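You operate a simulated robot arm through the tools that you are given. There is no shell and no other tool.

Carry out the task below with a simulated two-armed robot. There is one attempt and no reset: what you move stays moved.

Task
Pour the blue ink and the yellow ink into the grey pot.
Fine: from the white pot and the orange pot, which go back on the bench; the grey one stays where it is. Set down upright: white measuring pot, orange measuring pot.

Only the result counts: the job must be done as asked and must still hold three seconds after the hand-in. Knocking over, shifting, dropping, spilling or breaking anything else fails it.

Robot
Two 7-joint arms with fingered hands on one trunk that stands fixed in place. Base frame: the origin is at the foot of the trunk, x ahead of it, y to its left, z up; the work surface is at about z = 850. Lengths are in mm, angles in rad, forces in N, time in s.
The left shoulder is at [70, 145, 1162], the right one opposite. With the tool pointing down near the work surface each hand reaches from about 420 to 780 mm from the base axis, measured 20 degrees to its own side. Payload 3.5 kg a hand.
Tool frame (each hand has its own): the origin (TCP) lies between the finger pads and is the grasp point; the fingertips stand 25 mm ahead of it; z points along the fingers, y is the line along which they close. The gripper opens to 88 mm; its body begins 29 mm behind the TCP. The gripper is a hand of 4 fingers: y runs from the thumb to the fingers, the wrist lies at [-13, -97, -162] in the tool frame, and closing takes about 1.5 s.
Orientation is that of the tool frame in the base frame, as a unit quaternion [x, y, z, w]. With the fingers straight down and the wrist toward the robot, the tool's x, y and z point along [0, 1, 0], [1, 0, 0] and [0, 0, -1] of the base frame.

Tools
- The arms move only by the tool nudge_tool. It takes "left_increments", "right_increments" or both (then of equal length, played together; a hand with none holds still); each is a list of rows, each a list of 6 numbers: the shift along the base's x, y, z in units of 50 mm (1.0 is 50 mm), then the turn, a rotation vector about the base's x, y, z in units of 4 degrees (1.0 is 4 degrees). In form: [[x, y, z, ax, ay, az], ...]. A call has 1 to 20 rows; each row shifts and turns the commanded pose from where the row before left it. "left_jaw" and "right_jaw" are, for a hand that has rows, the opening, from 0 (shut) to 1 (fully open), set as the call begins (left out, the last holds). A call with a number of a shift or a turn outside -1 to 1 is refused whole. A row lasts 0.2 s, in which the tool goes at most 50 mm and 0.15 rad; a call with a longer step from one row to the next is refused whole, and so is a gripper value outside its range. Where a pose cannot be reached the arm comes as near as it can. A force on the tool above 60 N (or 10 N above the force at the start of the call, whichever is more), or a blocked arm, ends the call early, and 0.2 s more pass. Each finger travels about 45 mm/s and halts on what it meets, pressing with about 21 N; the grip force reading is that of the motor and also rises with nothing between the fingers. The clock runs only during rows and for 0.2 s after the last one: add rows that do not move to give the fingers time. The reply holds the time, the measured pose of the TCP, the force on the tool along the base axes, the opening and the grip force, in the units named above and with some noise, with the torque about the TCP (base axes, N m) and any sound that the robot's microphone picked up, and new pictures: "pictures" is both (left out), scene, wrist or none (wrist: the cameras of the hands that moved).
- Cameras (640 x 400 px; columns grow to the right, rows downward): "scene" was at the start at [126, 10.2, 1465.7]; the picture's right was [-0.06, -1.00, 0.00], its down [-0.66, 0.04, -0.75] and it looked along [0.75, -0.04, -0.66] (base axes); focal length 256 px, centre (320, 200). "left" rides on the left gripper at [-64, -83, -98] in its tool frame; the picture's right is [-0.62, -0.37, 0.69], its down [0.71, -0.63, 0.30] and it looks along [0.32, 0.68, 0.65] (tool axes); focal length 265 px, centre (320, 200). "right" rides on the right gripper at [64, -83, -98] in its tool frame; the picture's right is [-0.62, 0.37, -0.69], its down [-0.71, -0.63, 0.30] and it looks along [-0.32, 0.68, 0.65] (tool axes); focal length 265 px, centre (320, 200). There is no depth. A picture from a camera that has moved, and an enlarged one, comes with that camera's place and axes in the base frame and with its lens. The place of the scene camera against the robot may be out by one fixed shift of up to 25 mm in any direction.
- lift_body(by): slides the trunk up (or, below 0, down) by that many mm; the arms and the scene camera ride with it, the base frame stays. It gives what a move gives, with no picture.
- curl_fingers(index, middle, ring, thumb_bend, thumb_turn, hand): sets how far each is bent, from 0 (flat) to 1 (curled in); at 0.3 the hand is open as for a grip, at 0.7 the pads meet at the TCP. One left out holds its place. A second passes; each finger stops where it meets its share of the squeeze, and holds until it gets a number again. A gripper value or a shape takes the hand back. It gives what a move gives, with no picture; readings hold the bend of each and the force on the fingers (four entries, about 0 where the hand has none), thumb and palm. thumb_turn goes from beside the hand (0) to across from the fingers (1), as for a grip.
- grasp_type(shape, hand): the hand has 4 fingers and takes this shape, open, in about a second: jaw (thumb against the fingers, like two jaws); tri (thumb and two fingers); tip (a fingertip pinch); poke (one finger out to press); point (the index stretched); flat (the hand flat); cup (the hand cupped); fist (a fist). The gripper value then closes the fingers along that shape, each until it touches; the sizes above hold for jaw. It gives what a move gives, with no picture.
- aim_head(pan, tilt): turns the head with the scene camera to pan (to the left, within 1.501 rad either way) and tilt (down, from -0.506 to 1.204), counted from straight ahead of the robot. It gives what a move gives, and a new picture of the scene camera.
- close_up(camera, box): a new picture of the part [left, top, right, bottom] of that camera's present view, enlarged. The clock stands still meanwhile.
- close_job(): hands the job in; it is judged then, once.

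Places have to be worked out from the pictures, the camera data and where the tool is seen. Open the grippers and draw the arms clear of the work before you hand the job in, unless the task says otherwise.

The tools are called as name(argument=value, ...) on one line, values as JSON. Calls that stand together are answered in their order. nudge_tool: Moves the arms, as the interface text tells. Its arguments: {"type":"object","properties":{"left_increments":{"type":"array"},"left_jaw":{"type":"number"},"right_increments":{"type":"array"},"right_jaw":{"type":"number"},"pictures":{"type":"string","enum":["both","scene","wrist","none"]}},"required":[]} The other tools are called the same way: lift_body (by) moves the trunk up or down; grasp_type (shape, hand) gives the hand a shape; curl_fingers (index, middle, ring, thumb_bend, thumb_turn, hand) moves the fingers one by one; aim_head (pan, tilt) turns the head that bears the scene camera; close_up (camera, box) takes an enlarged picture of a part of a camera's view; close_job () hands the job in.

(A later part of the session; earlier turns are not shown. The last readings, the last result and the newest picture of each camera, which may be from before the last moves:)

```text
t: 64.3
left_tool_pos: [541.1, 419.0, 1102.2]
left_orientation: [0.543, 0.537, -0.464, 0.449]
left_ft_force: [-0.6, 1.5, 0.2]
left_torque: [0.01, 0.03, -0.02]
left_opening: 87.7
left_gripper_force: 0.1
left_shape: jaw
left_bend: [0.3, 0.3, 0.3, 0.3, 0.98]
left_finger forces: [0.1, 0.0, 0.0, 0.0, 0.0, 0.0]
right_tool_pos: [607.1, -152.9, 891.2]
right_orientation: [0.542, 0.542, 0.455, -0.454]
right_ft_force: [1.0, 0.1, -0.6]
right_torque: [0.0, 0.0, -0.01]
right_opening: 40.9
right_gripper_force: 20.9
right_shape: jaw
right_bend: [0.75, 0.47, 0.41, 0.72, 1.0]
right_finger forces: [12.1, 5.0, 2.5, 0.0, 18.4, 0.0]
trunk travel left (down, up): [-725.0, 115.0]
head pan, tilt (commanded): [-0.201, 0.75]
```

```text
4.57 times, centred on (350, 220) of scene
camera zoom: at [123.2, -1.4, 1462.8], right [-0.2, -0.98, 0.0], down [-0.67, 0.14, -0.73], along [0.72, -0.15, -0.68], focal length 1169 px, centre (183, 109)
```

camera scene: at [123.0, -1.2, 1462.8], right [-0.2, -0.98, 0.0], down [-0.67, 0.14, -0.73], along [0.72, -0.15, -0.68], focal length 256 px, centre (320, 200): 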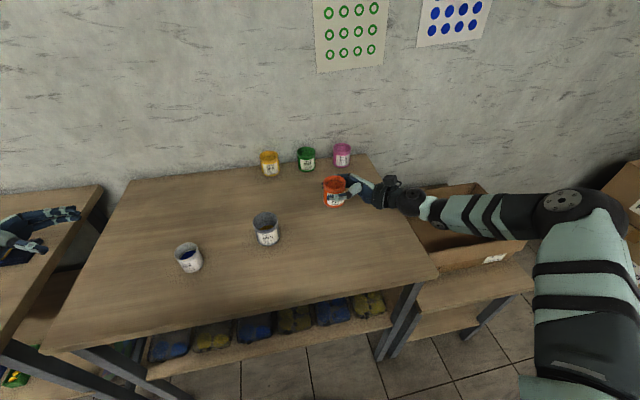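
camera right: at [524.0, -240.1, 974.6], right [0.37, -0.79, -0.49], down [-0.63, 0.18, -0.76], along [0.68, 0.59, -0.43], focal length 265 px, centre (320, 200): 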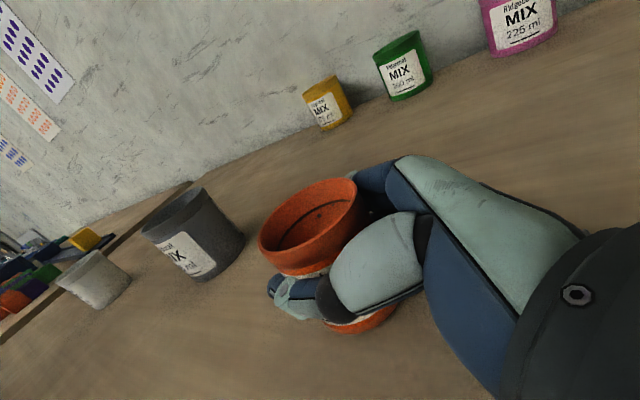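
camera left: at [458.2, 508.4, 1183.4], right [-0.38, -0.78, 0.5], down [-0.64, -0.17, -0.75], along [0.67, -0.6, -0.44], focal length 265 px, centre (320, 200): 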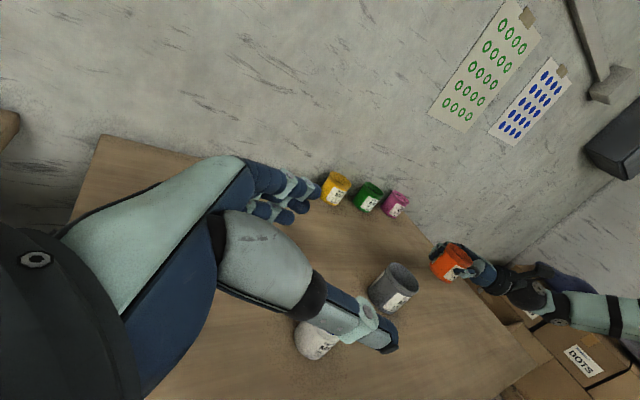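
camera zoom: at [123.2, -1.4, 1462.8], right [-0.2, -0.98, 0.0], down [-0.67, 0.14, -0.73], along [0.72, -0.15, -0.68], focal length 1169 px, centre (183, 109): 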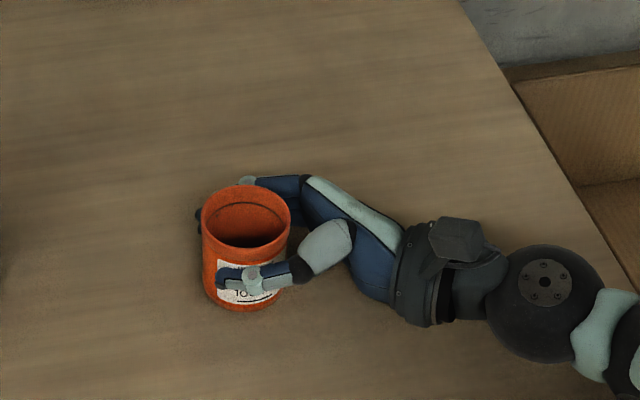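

Still no load from the bench. I go down another 2 mm in small steps.

nudge_tool(right_increments=[[0, 0, -0.015, 0, 0, 0], [0, 0, -0.015, 0, 0, 0], [0, 0, 0, 0, 0, 0], [0, 0, 0, 0, 0, 0]], pictures="none")

close_up(camera="scene", box=[280, 180, 420, 260])

```text
t: 65.3
left_tool_pos: [539.7, 420.1, 1103.0]
left_orientation: [0.544, 0.537, -0.463, 0.449]
left_ft_force: [0.7, 0.9, 0.2]
left_torque: [-0.01, -0.01, -0.03]
left_opening: 87.5
left_gripper_force: 0.1
left_shape: jaw
left_bend: [0.3, 0.3, 0.3, 0.3, 0.98]
left_finger forces: [0.1, 0.0, 0.0, 0.0, 0.0, 0.0]
right_tool_pos: [608.1, -152.7, 890.4]
right_orientation: [0.541, 0.542, 0.455, -0.455]
right_ft_force: [1.0, -0.8, 4.4]
right_torque: [0.04, -0.09, 0.02]
right_opening: 40.7
right_gripper_force: 21.0
right_shape: jaw
right_bend: [0.75, 0.47, 0.41, 0.72, 1.0]
right_finger forces: [11.8, 5.2, 3.0, 0.0, 18.4, 0.1]
trunk travel left (down, up): [-725.0, 115.0]
head pan, tilt (commanded): [-0.201, 0.75]
```

```text
4.57 times, centred on (350, 220) of scene
camera zoom: at [122.4, -1.3, 1462.9], right [-0.2, -0.98, 0.0], down [-0.67, 0.14, -0.73], along [0.72, -0.15, -0.68], focal length 1169 px, centre (183, 109)
```

zoom: 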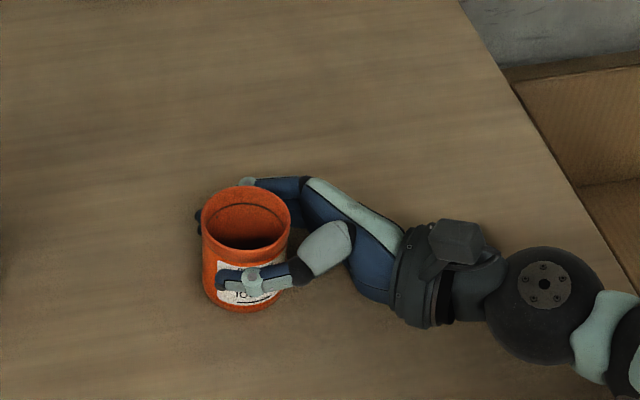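

The bench now carries the pot (force z +4.4 N). I open the hand in place and wait.

nudge_tool(right_increments=[[0, 0, 0, 0, 0, 0], [0, 0, 0, 0, 0, 0], [0, 0, 0, 0, 0, 0], [0, 0, 0, 0, 0, 0], [0, 0, 0, 0, 0, 0], [0, 0, 0, 0, 0, 0], [0, 0, 0, 0, 0, 0], [0, 0, 0, 0, 0, 0], [0, 0, 0, 0, 0, 0], [0, 0, 0, 0, 0, 0]], right_jaw=1, pictures="wrist")

close_up(camera="scene", box=[280, 180, 420, 260])

```text
t: 67.5
left_tool_pos: [540.1, 419.8, 1101.9]
left_orientation: [0.544, 0.536, -0.464, 0.449]
left_ft_force: [-0.5, 0.2, -0.8]
left_torque: [0.02, 0.0, 0.01]
left_opening: 87.7
left_gripper_force: 0.1
left_shape: jaw
left_bend: [0.3, 0.3, 0.3, 0.3, 0.98]
left_finger forces: [0.0, 0.1, 0.0, 0.1, 0.0, 0.0]
right_tool_pos: [606.9, -153.1, 889.1]
right_orientation: [0.541, 0.542, 0.454, -0.455]
right_ft_force: [0.2, 0.2, -0.8]
right_torque: [0.03, 0.02, 0.02]
right_opening: 87.6
right_gripper_force: 0.1
right_shape: jaw
right_bend: [0.3, 0.3, 0.3, 0.3, 0.98]
right_finger forces: [0.1, 0.0, 0.0, 0.1, 0.0, 0.0]
trunk travel left (down, up): [-725.0, 115.0]
head pan, tilt (commanded): [-0.201, 0.75]
camera right: at [523.4, -239.5, 970.1], right [0.37, -0.79, -0.49], down [-0.63, 0.18, -0.76], along [0.68, 0.59, -0.43], focal length 265 px, centre (320, 200)
```

right: 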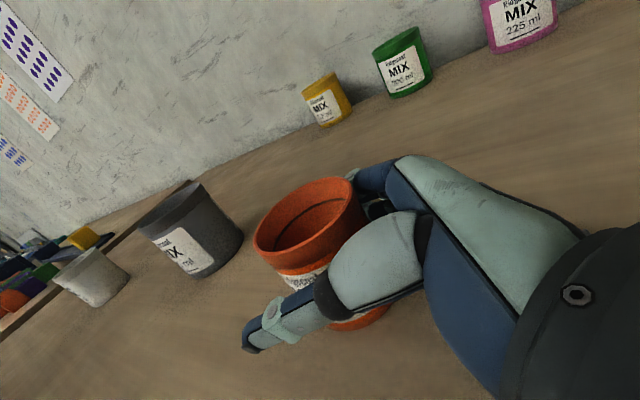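

```text
4.57 times, centred on (350, 220) of scene
camera zoom: at [123.1, -1.3, 1462.8], right [-0.2, -0.98, 0.0], down [-0.67, 0.14, -0.73], along [0.72, -0.15, -0.68], focal length 1169 px, centre (183, 109)
```

zoom: 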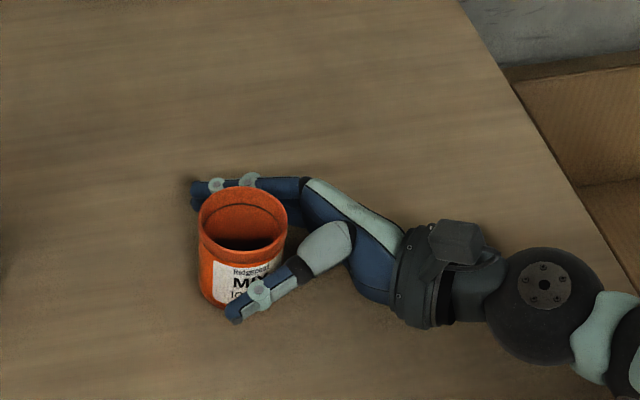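

The pot stands upright and free on the bench. I draw the right hand straight back to the right, then up and well clear.

nudge_tool(right_increments=[[0, -0.1, 0.01, 0, 0, 0], [0, -0.2, 0.03, 0, 0, 0], [0, -0.2, 0.03, 0, 0, 0], [0, -0.2, 0.03, 0, 0, 0], [0, -0.2, 0.03, 0, 0, 0], [0, -0.2, 0.03, 0, 0, 0], [0, -0.2, 0.05, 0, 0, 0], [0, -0.2, 0.1, 0, 0, 0], [0, -0.2, 0.3, 0, 0, 0], [0, -0.2, 0.5, 0, 0, 0], [0, -0.2, 0.5, 0, 0, 0], [0, -0.2, 0.5, 0, 0, 0], [-0.2, -0.2, 0.5, 0, 0, 0], [-0.2, -0.2, 0.5, 0, 0, 0], [-0.2, -0.1, 0.4, 0, 0, 0], [0, 0, 0, 0, 0, 0]], pictures="scene")

aim_head(pan=0.1, tilt=0.8)

```text
t: 70.9
left_tool_pos: [541.2, 420.9, 1102.3]
left_orientation: [0.543, 0.538, -0.463, 0.448]
left_ft_force: [-0.6, 0.0, -0.3]
left_torque: [-0.02, -0.03, 0.01]
left_opening: 87.7
left_gripper_force: 0.1
left_shape: jaw
left_bend: [0.3, 0.3, 0.3, 0.3, 0.98]
left_finger forces: [0.0, 0.0, 0.0, 0.1, 0.0, 0.1]
right_tool_pos: [578.5, -292.0, 1067.0]
right_orientation: [0.542, 0.541, 0.454, -0.455]
right_ft_force: [-0.1, 0.3, 0.1]
right_torque: [-0.01, -0.01, -0.03]
right_opening: 87.6
right_gripper_force: 0.0
right_shape: jaw
right_bend: [0.3, 0.3, 0.3, 0.3, 0.98]
right_finger forces: [0.1, 0.1, 0.0, 0.1, 0.1, 0.1]
trunk travel left (down, up): [-725.0, 115.0]
head pan, tilt (commanded): [-0.201, 0.75]
camera scene: at [123.6, -1.5, 1462.7], right [-0.2, -0.98, 0.0], down [-0.67, 0.14, -0.73], along [0.72, -0.15, -0.68], focal length 256 px, centre (320, 200)
```

scene: 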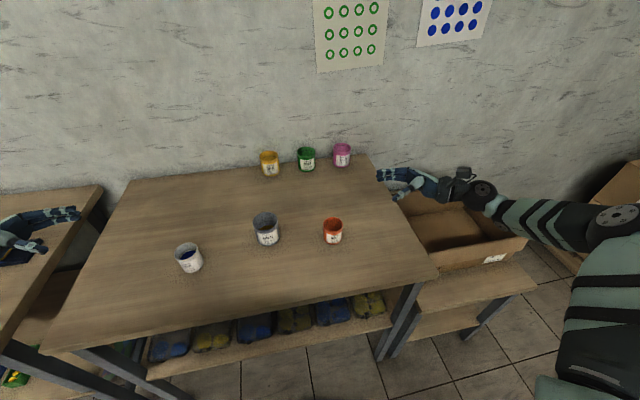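

```text
t: 71.7
left_tool_pos: [540.2, 420.1, 1102.3]
left_orientation: [0.544, 0.537, -0.464, 0.448]
left_ft_force: [-0.2, 0.4, 0.8]
left_torque: [-0.04, 0.02, -0.01]
left_opening: 87.9
left_gripper_force: 0.1
left_shape: jaw
left_bend: [0.3, 0.3, 0.3, 0.3, 0.98]
left_finger forces: [0.1, 0.1, 0.0, 0.1, 0.1, 0.0]
right_tool_pos: [576.7, -291.5, 1066.5]
right_orientation: [0.541, 0.542, 0.455, -0.455]
right_ft_force: [0.5, 0.2, -0.7]
right_torque: [0.01, -0.02, -0.03]
right_opening: 87.5
right_gripper_force: 0.0
right_shape: jaw
right_bend: [0.3, 0.3, 0.3, 0.3, 0.98]
right_finger forces: [0.1, 0.0, 0.0, 0.0, 0.0, 0.1]
trunk travel left (down, up): [-725.0, 115.0]
head pan, tilt (commanded): [0.099, 0.799]
camera scene: at [122.1, 23.0, 1458.8], right [0.1, -1.0, 0.0], down [-0.71, -0.07, -0.7], along [0.69, 0.07, -0.72], focal length 256 px, centre (320, 200)
```

scene: 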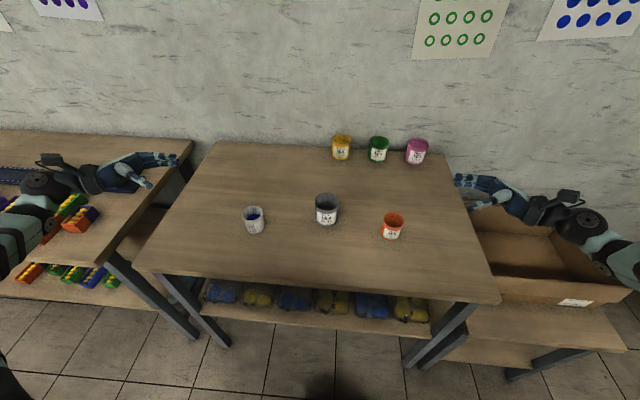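

The orange pot stands upright. I inspect all three pots and the bench closely for leftovers or drips.

close_up(camera="scene", box=[220, 180, 430, 260])

close_up(camera="scene", box=[300, 180, 430, 250])

close_up(camera="left", box=[280, 220, 520, 370])

```text
3.05 times, centred on (325, 220) of scene
camera zoom: at [122.1, 23.0, 1458.8], right [0.1, -1.0, 0.0], down [-0.71, -0.07, -0.7], along [0.69, 0.07, -0.72], focal length 780 px, centre (305, 139)
```

zoom: 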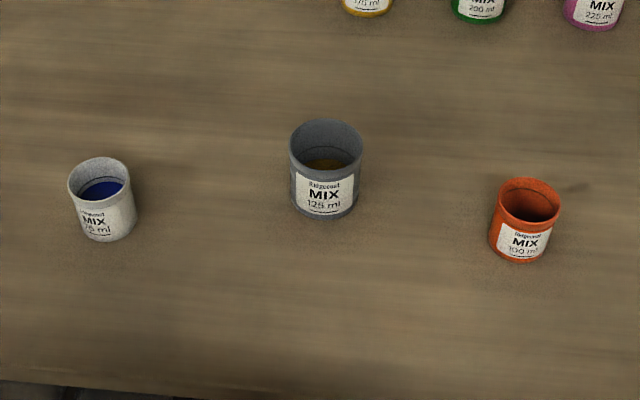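

```text
4.92 times, centred on (365, 215) of scene
camera zoom: at [122.1, 23.0, 1458.8], right [0.1, -1.0, 0.0], down [-0.71, -0.07, -0.7], along [0.69, 0.07, -0.72], focal length 1259 px, centre (98, 126)
```

zoom: 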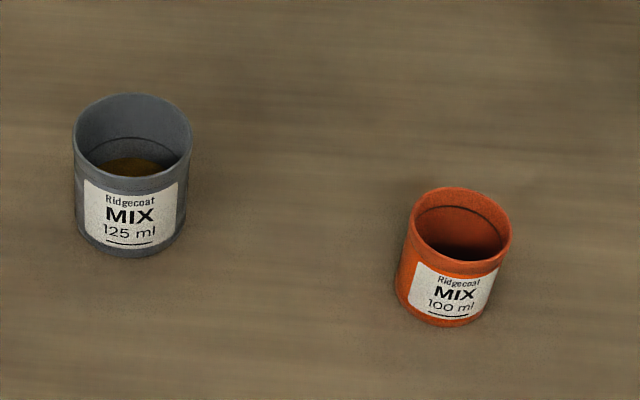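

```text
2.67 times, centred on (400, 295) of left
camera zoom: at [458.3, 508.2, 1183.3], right [-0.38, -0.78, 0.5], down [-0.64, -0.17, -0.75], along [0.67, -0.6, -0.44], focal length 708 px, centre (107, -53)
```

zoom: 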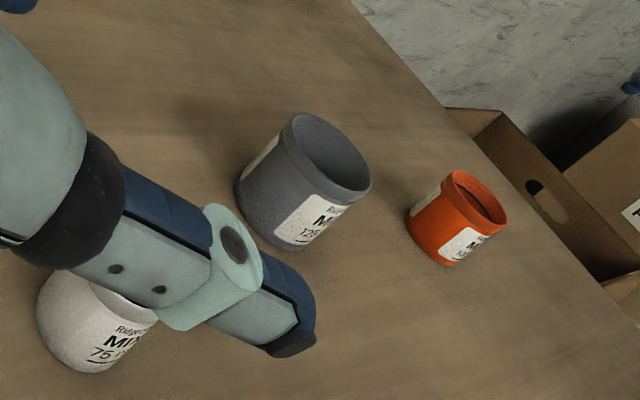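

Orange is empty, grey holds the yellow ink, and nothing has spilled. The three views put the white pot's axis at about (591.5, 245.5), so I bring the left hand to its left side, above bench height, trimming a small residual turn.

nudge_tool(left_increments=[[0.103, -0.198, -0.284, 0, -0.014, 0.03], [0.103, -0.198, -0.284, 0, -0.014, 0.03], [0.103, -0.198, -0.284, 0, -0.014, 0.03], [0.103, -0.198, -0.284, 0, -0.014, 0.03], [0.103, -0.198, -0.284, 0, -0.014, 0.03], [0.103, -0.198, -0.284, 0, -0.014, 0.03], [0.103, -0.198, -0.284, 0, -0.014, 0.03], [0.103, -0.198, -0.284, 0, -0.014, 0.03], [0.103, -0.198, -0.284, 0, -0.014, 0.03], [0.103, -0.198, -0.284, 0, -0.014, 0.03], [0, 0, 0, 0, 0, 0]], left_jaw=1, pictures="both")

close_up(camera="left", box=[260, 180, 480, 370])

close_up(camera="scene", box=[150, 150, 330, 260])

```text
t: 74.1
left_tool_pos: [591.5, 319.7, 960.0]
left_orientation: [0.541, 0.54, -0.455, 0.457]
left_ft_force: [-0.2, -0.1, -0.2]
left_torque: [0.01, -0.02, 0.01]
left_opening: 87.7
left_gripper_force: 0.2
left_shape: jaw
left_bend: [0.3, 0.3, 0.3, 0.3, 0.98]
left_finger forces: [0.0, 0.0, 0.0, 0.0, 0.1, 0.1]
right_tool_pos: [577.0, -291.5, 1066.7]
right_orientation: [0.542, 0.541, 0.455, -0.454]
right_ft_force: [0.4, -0.1, -0.4]
right_torque: [0.03, -0.01, -0.02]
right_opening: 87.2
right_gripper_force: 0.0
right_shape: jaw
right_bend: [0.3, 0.3, 0.3, 0.3, 0.98]
right_finger forces: [0.0, 0.0, 0.0, 0.0, 0.0, 0.1]
trunk travel left (down, up): [-725.0, 115.0]
head pan, tilt (commanded): [0.099, 0.799]
camera scene: at [121.9, 23.2, 1458.8], right [0.1, -1.0, 0.0], down [-0.71, -0.07, -0.7], along [0.69, 0.07, -0.72], focal length 256 px, centre (320, 200)
camera left: at [506.2, 406.7, 1039.9], right [-0.37, -0.79, 0.49], down [-0.63, -0.18, -0.76], along [0.69, -0.59, -0.43], focal length 265 px, centre (320, 200)
```

scene: 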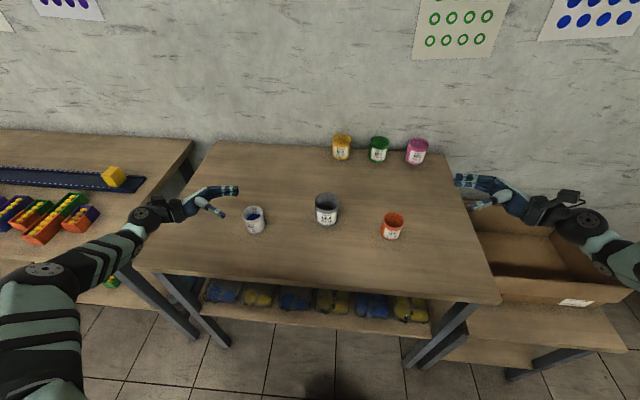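
left: 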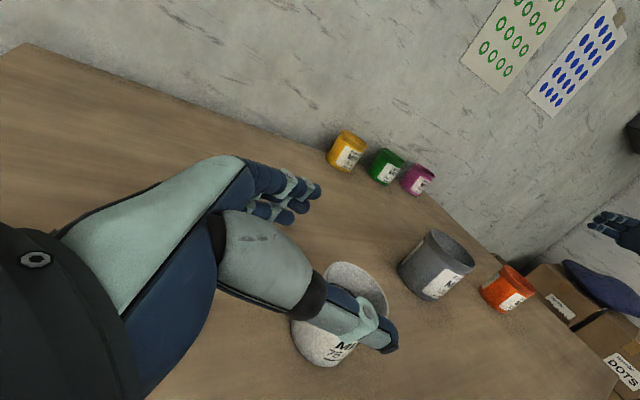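

```text
2.11 times, centred on (370, 275) of left
camera zoom: at [506.2, 406.7, 1039.9], right [-0.37, -0.79, 0.49], down [-0.63, -0.18, -0.76], along [0.69, -0.59, -0.43], focal length 559 px, centre (215, 42)
```

zoom: 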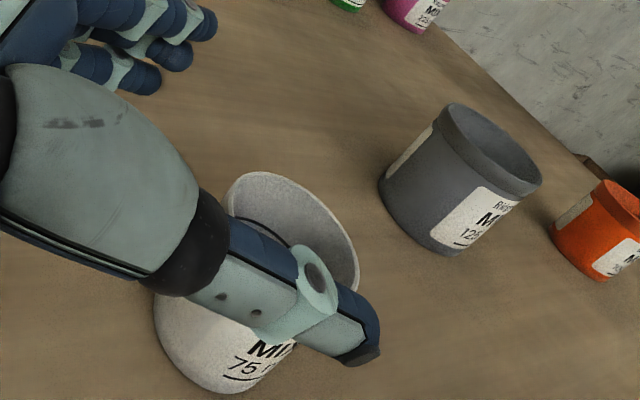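

```text
3.56 times, centred on (240, 205) of scene
camera zoom: at [121.9, 23.2, 1458.8], right [0.1, -1.0, 0.0], down [-0.71, -0.07, -0.7], along [0.69, 0.07, -0.72], focal length 910 px, centre (604, 182)
```

zoom: 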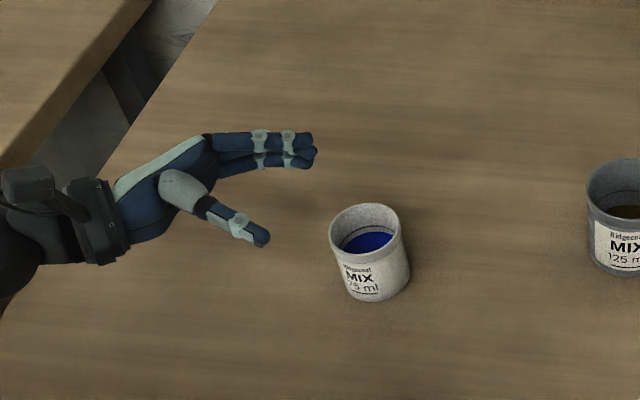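

The white pot's axis reads about (593, 247), in line with the hand. I lower to z 890 beside it.

nudge_tool(left_increments=[[0, 0, -0.2, 0, 0, 0], [0, 0, -0.2, 0, 0, 0], [0, 0, -0.2, 0, 0, 0], [0, 0, -0.2, 0, 0, 0], [0, 0, -0.2, 0, 0, 0], [0, 0, -0.2, 0, 0, 0], [0, 0, -0.19, 0, 0, 0], [0, 0, 0, 0, 0, 0]], pictures="wrist")

close_up(camera="left", box=[260, 160, 480, 350])

close_up(camera="scene", box=[170, 160, 300, 250])

```text
t: 75.9
left_tool_pos: [590.8, 321.3, 890.8]
left_orientation: [0.541, 0.541, -0.456, 0.456]
left_ft_force: [-0.2, 0.2, 0.2]
left_torque: [0.0, 0.0, -0.01]
left_opening: 87.6
left_gripper_force: 0.1
left_shape: jaw
left_bend: [0.3, 0.3, 0.3, 0.3, 0.98]
left_finger forces: [0.0, 0.0, 0.0, 0.1, 0.0, 0.1]
right_tool_pos: [576.9, -291.7, 1066.7]
right_orientation: [0.542, 0.54, 0.455, -0.455]
right_ft_force: [-0.2, 0.1, -0.2]
right_torque: [0.04, 0.01, 0.01]
right_opening: 87.6
right_gripper_force: 0.1
right_shape: jaw
right_bend: [0.3, 0.3, 0.3, 0.3, 0.98]
right_finger forces: [0.0, 0.0, 0.1, 0.1, 0.0, 0.0]
trunk travel left (down, up): [-725.0, 115.0]
head pan, tilt (commanded): [0.099, 0.799]
camera left: at [506.7, 407.3, 970.2], right [-0.37, -0.79, 0.49], down [-0.63, -0.18, -0.76], along [0.68, -0.59, -0.43], focal length 265 px, centre (320, 200)
```

left: 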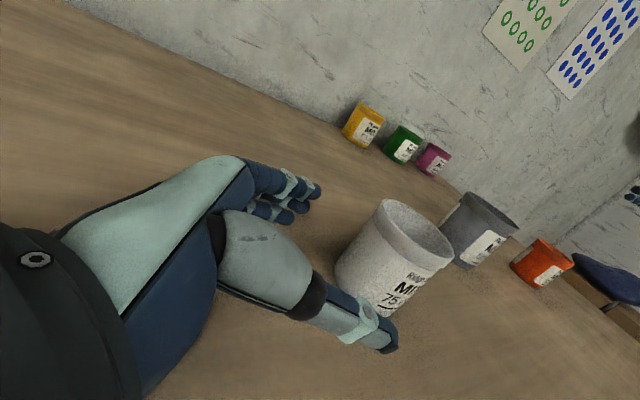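

```text
2.11 times, centred on (370, 255) of left
camera zoom: at [506.7, 407.3, 970.2], right [-0.37, -0.79, 0.49], down [-0.63, -0.18, -0.76], along [0.68, -0.59, -0.43], focal length 559 px, centre (215, 84)
```

zoom: 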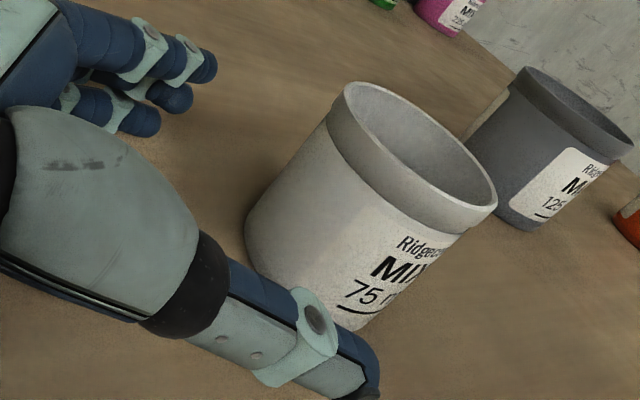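

```text
4.44 times, centred on (235, 205) of scene
camera zoom: at [122.1, 23.1, 1458.8], right [0.1, -1.0, 0.0], down [-0.71, -0.07, -0.7], along [0.69, 0.07, -0.72], focal length 1137 px, centre (698, 178)
```

zoom: 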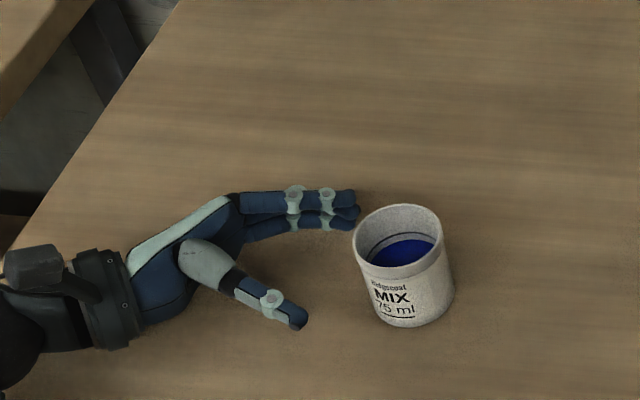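

White axis reads (591, 247), and the pot is about 57 mm wide. I slide in toward it to y 261 and check.

nudge_tool(left_increments=[[0, -0.2, 0, 0, 0, 0], [0, -0.2, 0, 0, 0, 0], [0, -0.2, 0, 0, 0, 0], [0, -0.2, 0, 0, 0, 0], [0, -0.2, 0, 0, 0, 0], [0, -0.2, 0, 0, 0, 0], [0, 0, 0, 0, 0, 0]], pictures="wrist")

close_up(camera="left", box=[220, 140, 440, 330])

close_up(camera="scene", box=[170, 160, 300, 250])

```text
t: 77.5
left_tool_pos: [591.9, 260.8, 889.6]
left_orientation: [0.541, 0.541, -0.455, 0.456]
left_ft_force: [-1.0, 0.8, 0.7]
left_torque: [-0.04, 0.0, -0.01]
left_opening: 87.8
left_gripper_force: 0.1
left_shape: jaw
left_bend: [0.3, 0.3, 0.3, 0.3, 0.98]
left_finger forces: [0.1, 0.1, 0.0, 0.0, 0.0, 0.0]
right_tool_pos: [578.4, -292.6, 1066.7]
right_orientation: [0.542, 0.542, 0.455, -0.454]
right_ft_force: [0.0, -0.7, -0.1]
right_torque: [0.0, -0.04, 0.03]
right_opening: 87.9
right_gripper_force: 0.0
right_shape: jaw
right_bend: [0.3, 0.3, 0.3, 0.3, 0.98]
right_finger forces: [0.0, 0.0, 0.1, 0.0, 0.1, 0.0]
trunk travel left (down, up): [-725.0, 115.0]
head pan, tilt (commanded): [0.099, 0.799]
camera left: at [506.9, 347.6, 970.4], right [-0.37, -0.79, 0.49], down [-0.63, -0.18, -0.76], along [0.68, -0.59, -0.43], focal length 265 px, centre (320, 200)
```

left: 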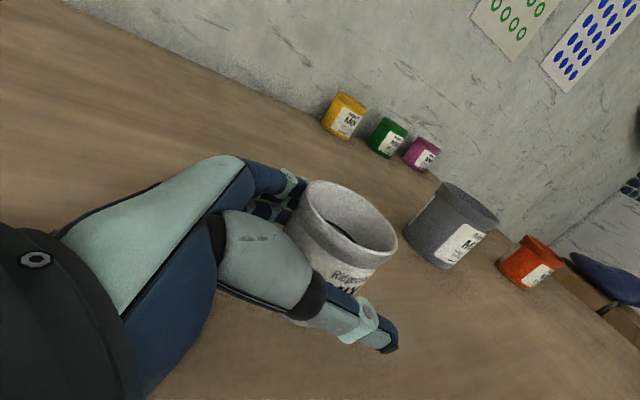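

```text
2.11 times, centred on (330, 235) of left
camera zoom: at [506.9, 347.6, 970.4], right [-0.37, -0.79, 0.49], down [-0.63, -0.18, -0.76], along [0.68, -0.59, -0.43], focal length 559 px, centre (299, 126)
```

zoom: 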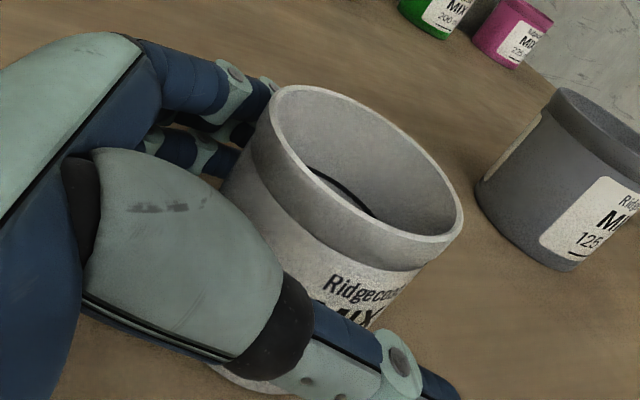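

```text
4.44 times, centred on (235, 205) of scene
camera zoom: at [122.2, 23.2, 1458.8], right [0.1, -1.0, 0.0], down [-0.71, -0.07, -0.7], along [0.69, 0.07, -0.72], focal length 1137 px, centre (698, 178)
```

zoom: 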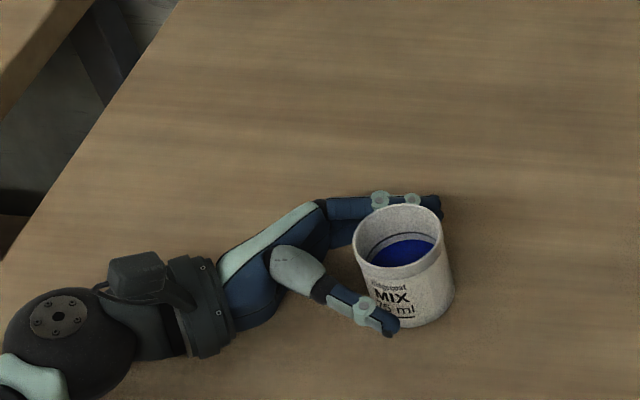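

The pot is undisturbed and straddled with clearance. I move the last 7 mm and close the left hand.

nudge_tool(left_increments=[[0, -0.07, 0, 0, 0, 0], [0, -0.07, 0.01, 0, 0, 0], [0, 0, 0, 0, 0, 0]], pictures="none")

nudge_tool(left_increments=[[0, 0, 0, 0, 0, 0], [0, 0, 0, 0, 0, 0], [0, 0, 0, 0, 0, 0], [0, 0, 0, 0, 0, 0], [0, 0, 0, 0, 0, 0], [0, 0, 0, 0, 0, 0], [0, 0, 0, 0, 0, 0], [0, 0, 0, 0, 0, 0], [0, 0, 0, 0, 0, 0], [0, 0, 0, 0, 0, 0]], left_jaw=0, pictures="wrist")

close_up(camera="scene", box=[170, 160, 300, 250])

close_up(camera="left", box=[220, 140, 440, 330])

```text
t: 78.3
left_tool_pos: [591.3, 254.7, 891.2]
left_orientation: [0.541, 0.54, -0.456, 0.456]
left_ft_force: [0.2, 0.1, 0.1]
left_torque: [0.01, 0.01, -0.03]
left_opening: 87.9
left_gripper_force: 0.0
left_shape: jaw
left_bend: [0.3, 0.3, 0.3, 0.3, 0.98]
left_finger forces: [0.0, 0.0, 0.1, 0.1, 0.1, 0.1]
right_tool_pos: [577.9, -292.1, 1066.9]
right_orientation: [0.542, 0.542, 0.454, -0.455]
right_ft_force: [-0.2, -0.5, 0.1]
right_torque: [-0.01, 0.0, -0.02]
right_opening: 87.6
right_gripper_force: 0.0
right_shape: jaw
right_bend: [0.3, 0.3, 0.3, 0.3, 0.98]
right_finger forces: [0.0, 0.0, 0.0, 0.0, 0.0, 0.0]
trunk travel left (down, up): [-725.0, 115.0]
head pan, tilt (commanded): [0.099, 0.799]
```

```text
t: 80.5
left_tool_pos: [592.6, 253.6, 891.8]
left_orientation: [0.54, 0.541, -0.455, 0.457]
left_ft_force: [0.9, -0.7, 1.3]
left_torque: [0.0, -0.06, 0.01]
left_opening: 42.8
left_gripper_force: 21.4
left_shape: jaw
left_bend: [0.74, 0.45, 0.4, 0.71, 1.0]
left_finger forces: [11.4, 5.4, 2.6, 0.0, 19.2, 0.0]
right_tool_pos: [576.7, -292.2, 1066.9]
right_orientation: [0.542, 0.542, 0.455, -0.454]
right_ft_force: [0.4, 0.4, 0.2]
right_torque: [-0.02, 0.0, -0.02]
right_opening: 87.6
right_gripper_force: 0.0
right_shape: jaw
right_bend: [0.3, 0.3, 0.3, 0.3, 0.98]
right_finger forces: [0.1, 0.0, 0.1, 0.0, 0.0, 0.1]
trunk travel left (down, up): [-725.0, 115.0]
head pan, tilt (commanded): [0.099, 0.799]
camera left: at [506.9, 340.6, 971.9], right [-0.37, -0.79, 0.49], down [-0.63, -0.18, -0.76], along [0.68, -0.59, -0.43], focal length 265 px, centre (320, 200)
```

left: 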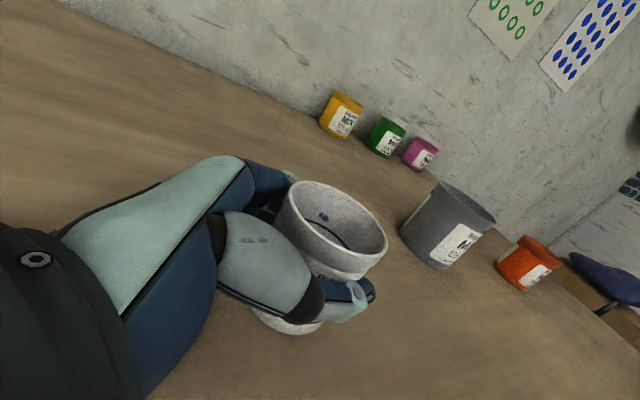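

```text
4.44 times, centred on (235, 205) of scene
camera zoom: at [122.0, 22.8, 1458.8], right [0.1, -1.0, 0.0], down [-0.71, -0.07, -0.7], along [0.69, 0.07, -0.72], focal length 1137 px, centre (698, 178)
```

zoom: 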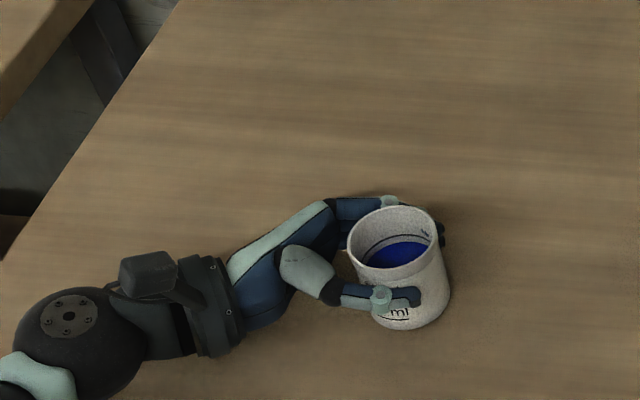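

```text
2.11 times, centred on (330, 235) of left
camera zoom: at [506.9, 340.6, 971.9], right [-0.37, -0.79, 0.49], down [-0.63, -0.18, -0.76], along [0.68, -0.59, -0.43], focal length 559 px, centre (299, 126)
```

zoom: 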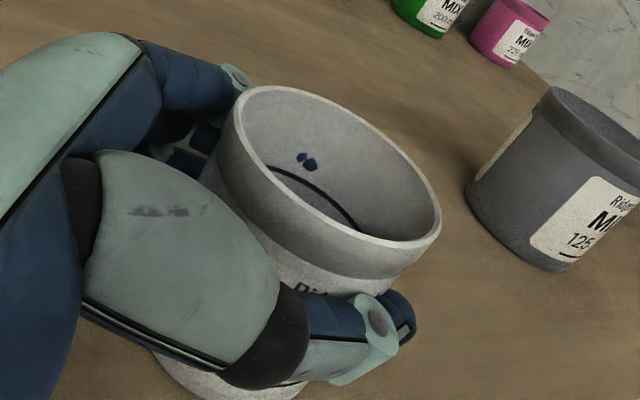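

The white pot is gripped (thumb 19 N, fingers 11/5/3 N); the dark spot inside is only the fingertip showing through. I lift slowly and check that it comes up level.

nudge_tool(left_increments=[[0, 0, 0.1, 0, 0, 0], [0, 0, 0.1, 0, 0, 0], [0, 0, 0.1, 0, 0, 0], [0, 0, 0.1, 0, 0, 0], [0, 0, 0.1, 0, 0, 0], [0, 0, 0.1, 0, 0, 0], [0, 0, 0.1, 0, 0, 0], [0, 0, 0.1, 0, 0, 0], [0, 0, 0, 0, 0, 0]], pictures="wrist")

close_up(camera="scene", box=[170, 160, 300, 250])

close_up(camera="right", box=[0, 180, 240, 380])

```text
t: 82.5
left_tool_pos: [593.2, 253.1, 930.8]
left_orientation: [0.54, 0.541, -0.456, 0.456]
left_ft_force: [0.7, -0.4, -1.2]
left_torque: [-0.01, 0.0, -0.03]
left_opening: 42.6
left_gripper_force: 21.2
left_shape: jaw
left_bend: [0.74, 0.45, 0.4, 0.71, 1.0]
left_finger forces: [11.0, 5.3, 2.6, 0.1, 19.0, 0.0]
right_tool_pos: [577.9, -291.8, 1066.2]
right_orientation: [0.542, 0.542, 0.454, -0.455]
right_ft_force: [-0.2, -0.1, 0.0]
right_torque: [-0.02, 0.03, -0.01]
right_opening: 87.9
right_gripper_force: 0.1
right_shape: jaw
right_bend: [0.3, 0.3, 0.3, 0.3, 0.98]
right_finger forces: [0.1, 0.0, 0.0, 0.1, 0.0, 0.0]
trunk travel left (down, up): [-725.0, 115.0]
head pan, tilt (commanded): [0.099, 0.799]
camera left: at [507.3, 340.4, 1011.2], right [-0.37, -0.79, 0.49], down [-0.63, -0.18, -0.76], along [0.68, -0.59, -0.43], focal length 265 px, centre (320, 200)
```

left: 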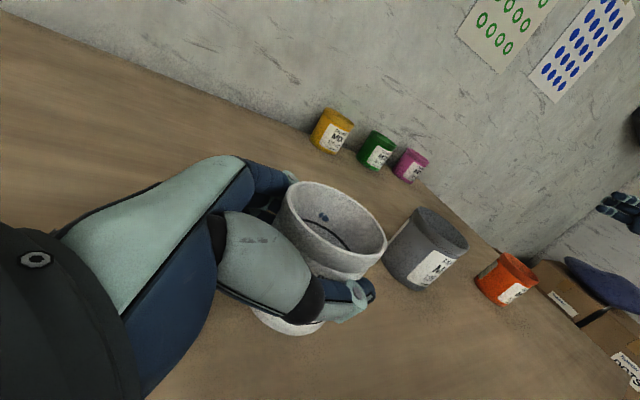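

```text
4.44 times, centred on (235, 205) of scene
camera zoom: at [122.4, 23.2, 1458.7], right [0.1, -1.0, 0.0], down [-0.71, -0.07, -0.7], along [0.69, 0.07, -0.72], focal length 1137 px, centre (698, 178)
```

zoom: 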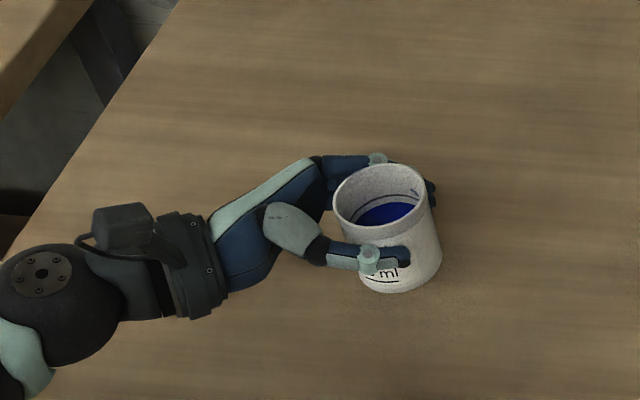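

```text
2.00 times, centred on (120, 280) of right
camera zoom: at [493.2, -378.3, 1147.0], right [0.37, -0.79, -0.49], down [-0.63, 0.18, -0.76], along [0.68, 0.59, -0.43], focal length 531 px, centre (720, 40)
```

zoom: 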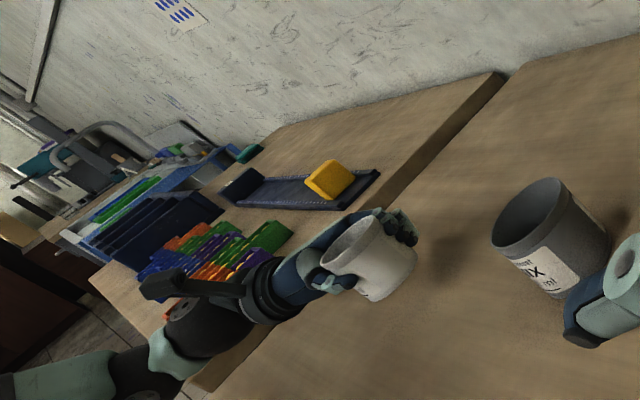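

The white pot is up and level. I carry it slowly to the left of the grey pot, at about (642, 140, 987).

nudge_tool(left_increments=[[0.075, -0.08, 0.086, 0, 0, 0], [0.075, -0.14, 0.086, 0, 0, 0], [0.075, -0.2, 0.086, 0, 0, 0], [0.075, -0.2, 0.086, 0, 0, 0], [0.075, -0.2, 0.086, 0, 0, 0], [0.075, -0.2, 0.086, 0, 0, 0], [0.075, -0.2, 0.086, 0, 0, 0], [0.075, -0.2, 0.086, 0, 0, 0], [0.075, -0.2, 0.086, 0, 0, 0], [0.075, -0.2, 0.086, 0, 0, 0], [0.075, -0.2, 0.086, 0, 0, 0], [0.075, -0.14, 0.086, 0, 0, 0], [0.075, -0.1, 0.086, 0, 0, 0], [0, 0, 0, 0, 0, 0]], pictures="both")

close_up(camera="scene", box=[220, 150, 360, 240])

```text
t: 85.5
left_tool_pos: [641.5, 139.7, 987.6]
left_orientation: [0.54, 0.541, -0.456, 0.456]
left_ft_force: [-0.3, -0.5, -0.4]
left_torque: [0.01, 0.0, 0.03]
left_opening: 42.8
left_gripper_force: 21.4
left_shape: jaw
left_bend: [0.74, 0.45, 0.4, 0.71, 1.0]
left_finger forces: [11.0, 5.2, 2.6, 0.0, 18.9, 0.0]
right_tool_pos: [576.2, -291.5, 1066.1]
right_orientation: [0.541, 0.542, 0.454, -0.454]
right_ft_force: [-0.5, -0.4, 0.0]
right_torque: [0.03, -0.01, 0.03]
right_opening: 87.6
right_gripper_force: 0.0
right_shape: jaw
right_bend: [0.3, 0.3, 0.3, 0.3, 0.98]
right_finger forces: [0.1, 0.0, 0.1, 0.0, 0.0, 0.0]
trunk travel left (down, up): [-725.0, 115.0]
head pan, tilt (commanded): [0.099, 0.799]
camera scene: at [122.4, 23.2, 1458.7], right [0.1, -1.0, 0.0], down [-0.71, -0.07, -0.7], along [0.69, 0.07, -0.72], focal length 256 px, centre (320, 200)
camera left: at [556.6, 226.8, 1068.0], right [-0.37, -0.79, 0.49], down [-0.63, -0.18, -0.76], along [0.68, -0.59, -0.43], focal length 265 px, centre (320, 200)
```

scene: 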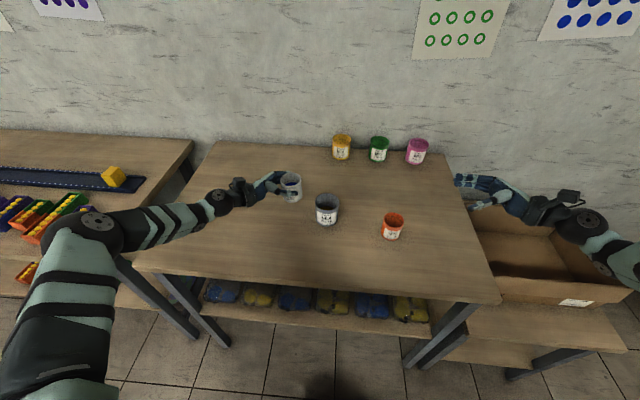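
left: 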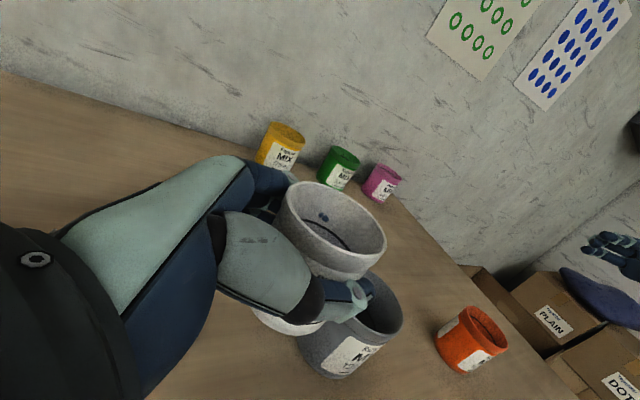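

```text
4.44 times, centred on (290, 195) of scene
camera zoom: at [122.4, 23.2, 1458.7], right [0.1, -1.0, 0.0], down [-0.71, -0.07, -0.7], along [0.69, 0.07, -0.72], focal length 1137 px, centre (453, 222)
```

zoom: 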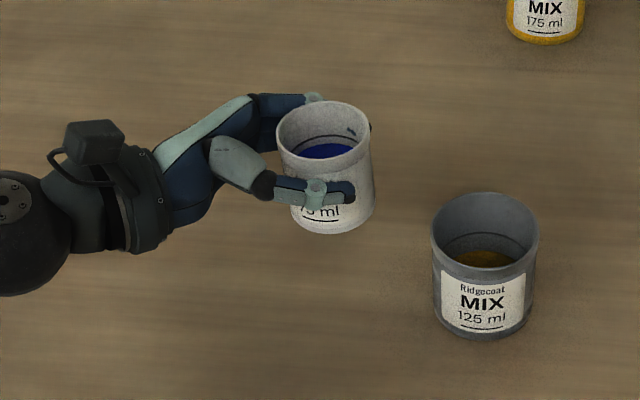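

In place, mirror image of the first pour. I tip to 36° while moving in over the grey mouth.

nudge_tool(left_increments=[[0.004, -0.099, -0.049, 0.5, 0, 0], [0.004, -0.099, -0.049, 1, 0, 0], [0.004, -0.099, -0.049, 1, 0, 0], [0.004, -0.099, -0.049, 1, 0, 0], [0.004, -0.099, -0.049, 1, 0, 0], [0.004, -0.099, -0.049, 1, 0, 0], [0.004, -0.099, -0.049, 1, 0, 0], [0.004, -0.099, -0.049, 1, 0, 0], [0.004, -0.099, -0.049, 1, 0, 0], [0.004, -0.099, -0.049, 0.5, 0, 0], [0, 0, 0, 0, 0, 0]], pictures="both")

close_up(camera="left", box=[240, 150, 460, 340])

close_up(camera="scene", box=[240, 160, 380, 250])

```text
t: 87.9
left_tool_pos: [644.1, 90.7, 963.1]
left_orientation: [0.655, 0.655, -0.266, 0.267]
left_ft_force: [-0.4, -1.0, -1.4]
left_torque: [0.0, -0.01, -0.02]
left_opening: 42.6
left_gripper_force: 21.2
left_shape: jaw
left_bend: [0.74, 0.46, 0.4, 0.71, 1.0]
left_finger forces: [11.0, 5.4, 2.4, 0.0, 19.0, 0.0]
right_tool_pos: [577.1, -291.3, 1066.1]
right_orientation: [0.542, 0.541, 0.455, -0.455]
right_ft_force: [0.0, -0.2, -0.3]
right_torque: [0.0, -0.02, 0.01]
right_opening: 87.7
right_gripper_force: 0.0
right_shape: jaw
right_bend: [0.3, 0.3, 0.3, 0.3, 0.98]
right_finger forces: [0.1, 0.0, 0.0, 0.1, 0.0, 0.1]
trunk travel left (down, up): [-725.0, 115.0]
head pan, tilt (commanded): [0.099, 0.799]
camera scene: at [122.4, 23.4, 1458.7], right [0.1, -1.0, 0.0], down [-0.71, -0.07, -0.7], along [0.69, 0.07, -0.72], focal length 256 px, centre (320, 200)
camera left: at [559.9, 113.9, 1077.2], right [-0.37, -0.93, -0.06], down [-0.63, 0.3, -0.72], along [0.68, -0.22, -0.69], focal length 265 px, centre (320, 200)
```

scene: 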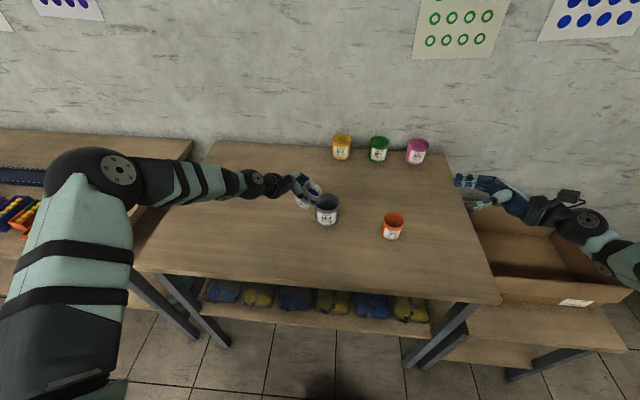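
left: 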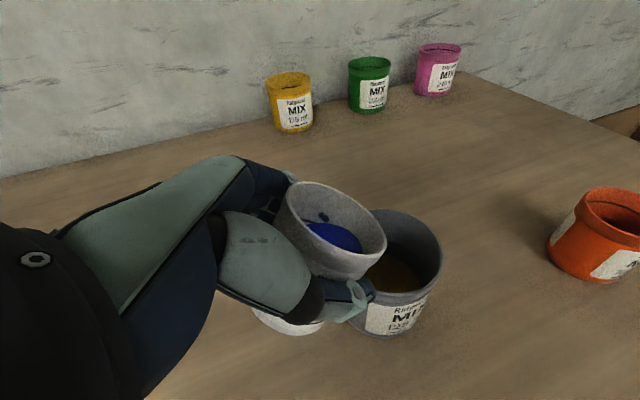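

```text
2.11 times, centred on (350, 245) of left
camera zoom: at [559.9, 113.9, 1077.2], right [-0.37, -0.93, -0.06], down [-0.63, 0.3, -0.72], along [0.68, -0.22, -0.69], focal length 559 px, centre (257, 105)
```

zoom: 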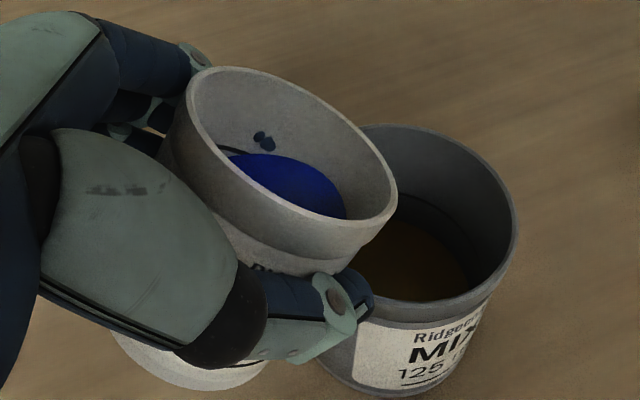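

```text
4.44 times, centred on (310, 205) of scene
camera zoom: at [122.4, 23.4, 1458.7], right [0.1, -1.0, 0.0], down [-0.71, -0.07, -0.7], along [0.69, 0.07, -0.72], focal length 1137 px, centre (364, 178)
```

zoom: 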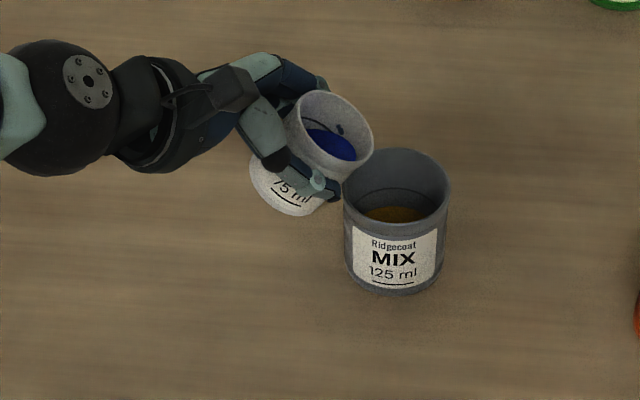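

The lip overhangs the grey mouth about 15 mm left of centre, ink not yet running. I tip slowly on to 52°.

nudge_tool(left_increments=[[0, -0.01, 0.02, 0.5, 0, 0], [0, -0.01, 0.02, 0.5, 0, 0], [0, -0.01, 0.02, 0.5, 0, 0], [0, -0.01, 0.02, 0.5, 0, 0], [0, -0.01, 0.02, 0.5, 0, 0], [0, -0.005, 0.02, 0.5, 0, 0], [0, -0.005, 0.02, 0.5, 0, 0], [0, -0.005, 0.02, 0.5, 0, 0]], pictures="wrist")

close_up(camera="scene", box=[240, 160, 380, 250])

close_up(camera="left", box=[240, 150, 460, 340])

```text
t: 89.7
left_tool_pos: [644.6, 87.2, 969.4]
left_orientation: [0.685, 0.686, -0.173, 0.173]
left_ft_force: [0.6, -0.6, -1.1]
left_torque: [-0.01, -0.01, 0.06]
left_opening: 42.9
left_gripper_force: 20.9
left_shape: jaw
left_bend: [0.74, 0.46, 0.4, 0.71, 1.0]
left_finger forces: [11.1, 5.4, 2.7, 0.0, 19.0, 0.0]
right_tool_pos: [577.3, -292.1, 1067.1]
right_orientation: [0.542, 0.541, 0.455, -0.455]
right_ft_force: [-0.5, -0.9, 0.4]
right_torque: [-0.02, 0.0, 0.02]
right_opening: 87.7
right_gripper_force: 0.2
right_shape: jaw
right_bend: [0.3, 0.3, 0.3, 0.3, 0.98]
right_finger forces: [0.0, 0.0, 0.0, 0.0, 0.0, 0.0]
trunk travel left (down, up): [-725.0, 115.0]
head pan, tilt (commanded): [0.099, 0.799]
camera left: at [559.2, 78.2, 1086.5], right [-0.37, -0.87, -0.32], down [-0.63, 0.49, -0.61], along [0.68, -0.02, -0.73], focal length 265 px, centre (320, 200)
```

left: 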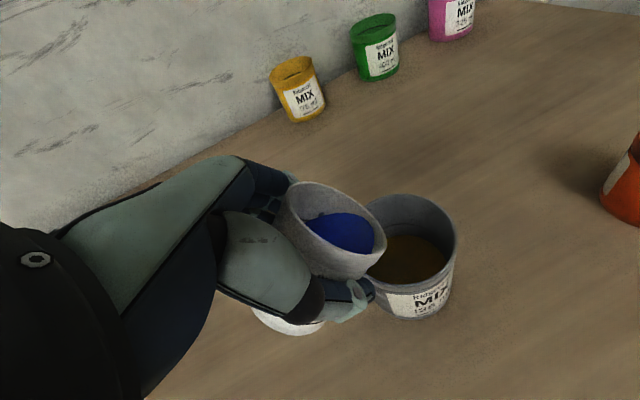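

```text
4.44 times, centred on (310, 205) of scene
camera zoom: at [122.3, 22.6, 1458.8], right [0.1, -1.0, 0.0], down [-0.71, -0.07, -0.7], along [0.69, 0.07, -0.72], focal length 1137 px, centre (364, 178)
```

zoom: 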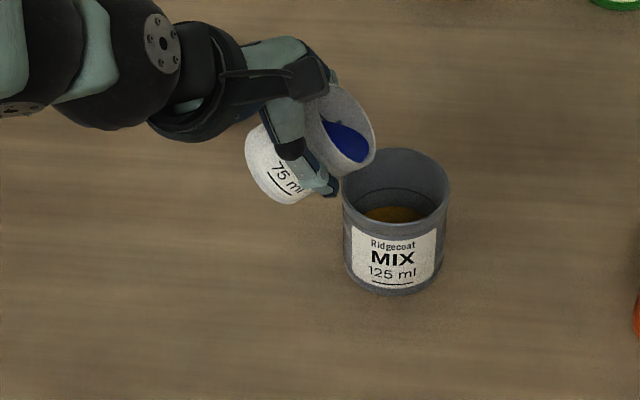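

```text
2.11 times, centred on (350, 245) of left
camera zoom: at [559.2, 78.2, 1086.5], right [-0.37, -0.87, -0.32], down [-0.63, 0.49, -0.61], along [0.68, -0.02, -0.73], focal length 559 px, centre (257, 105)
```

zoom: 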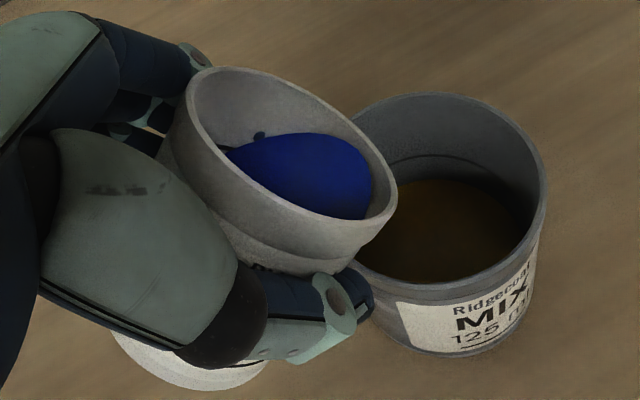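

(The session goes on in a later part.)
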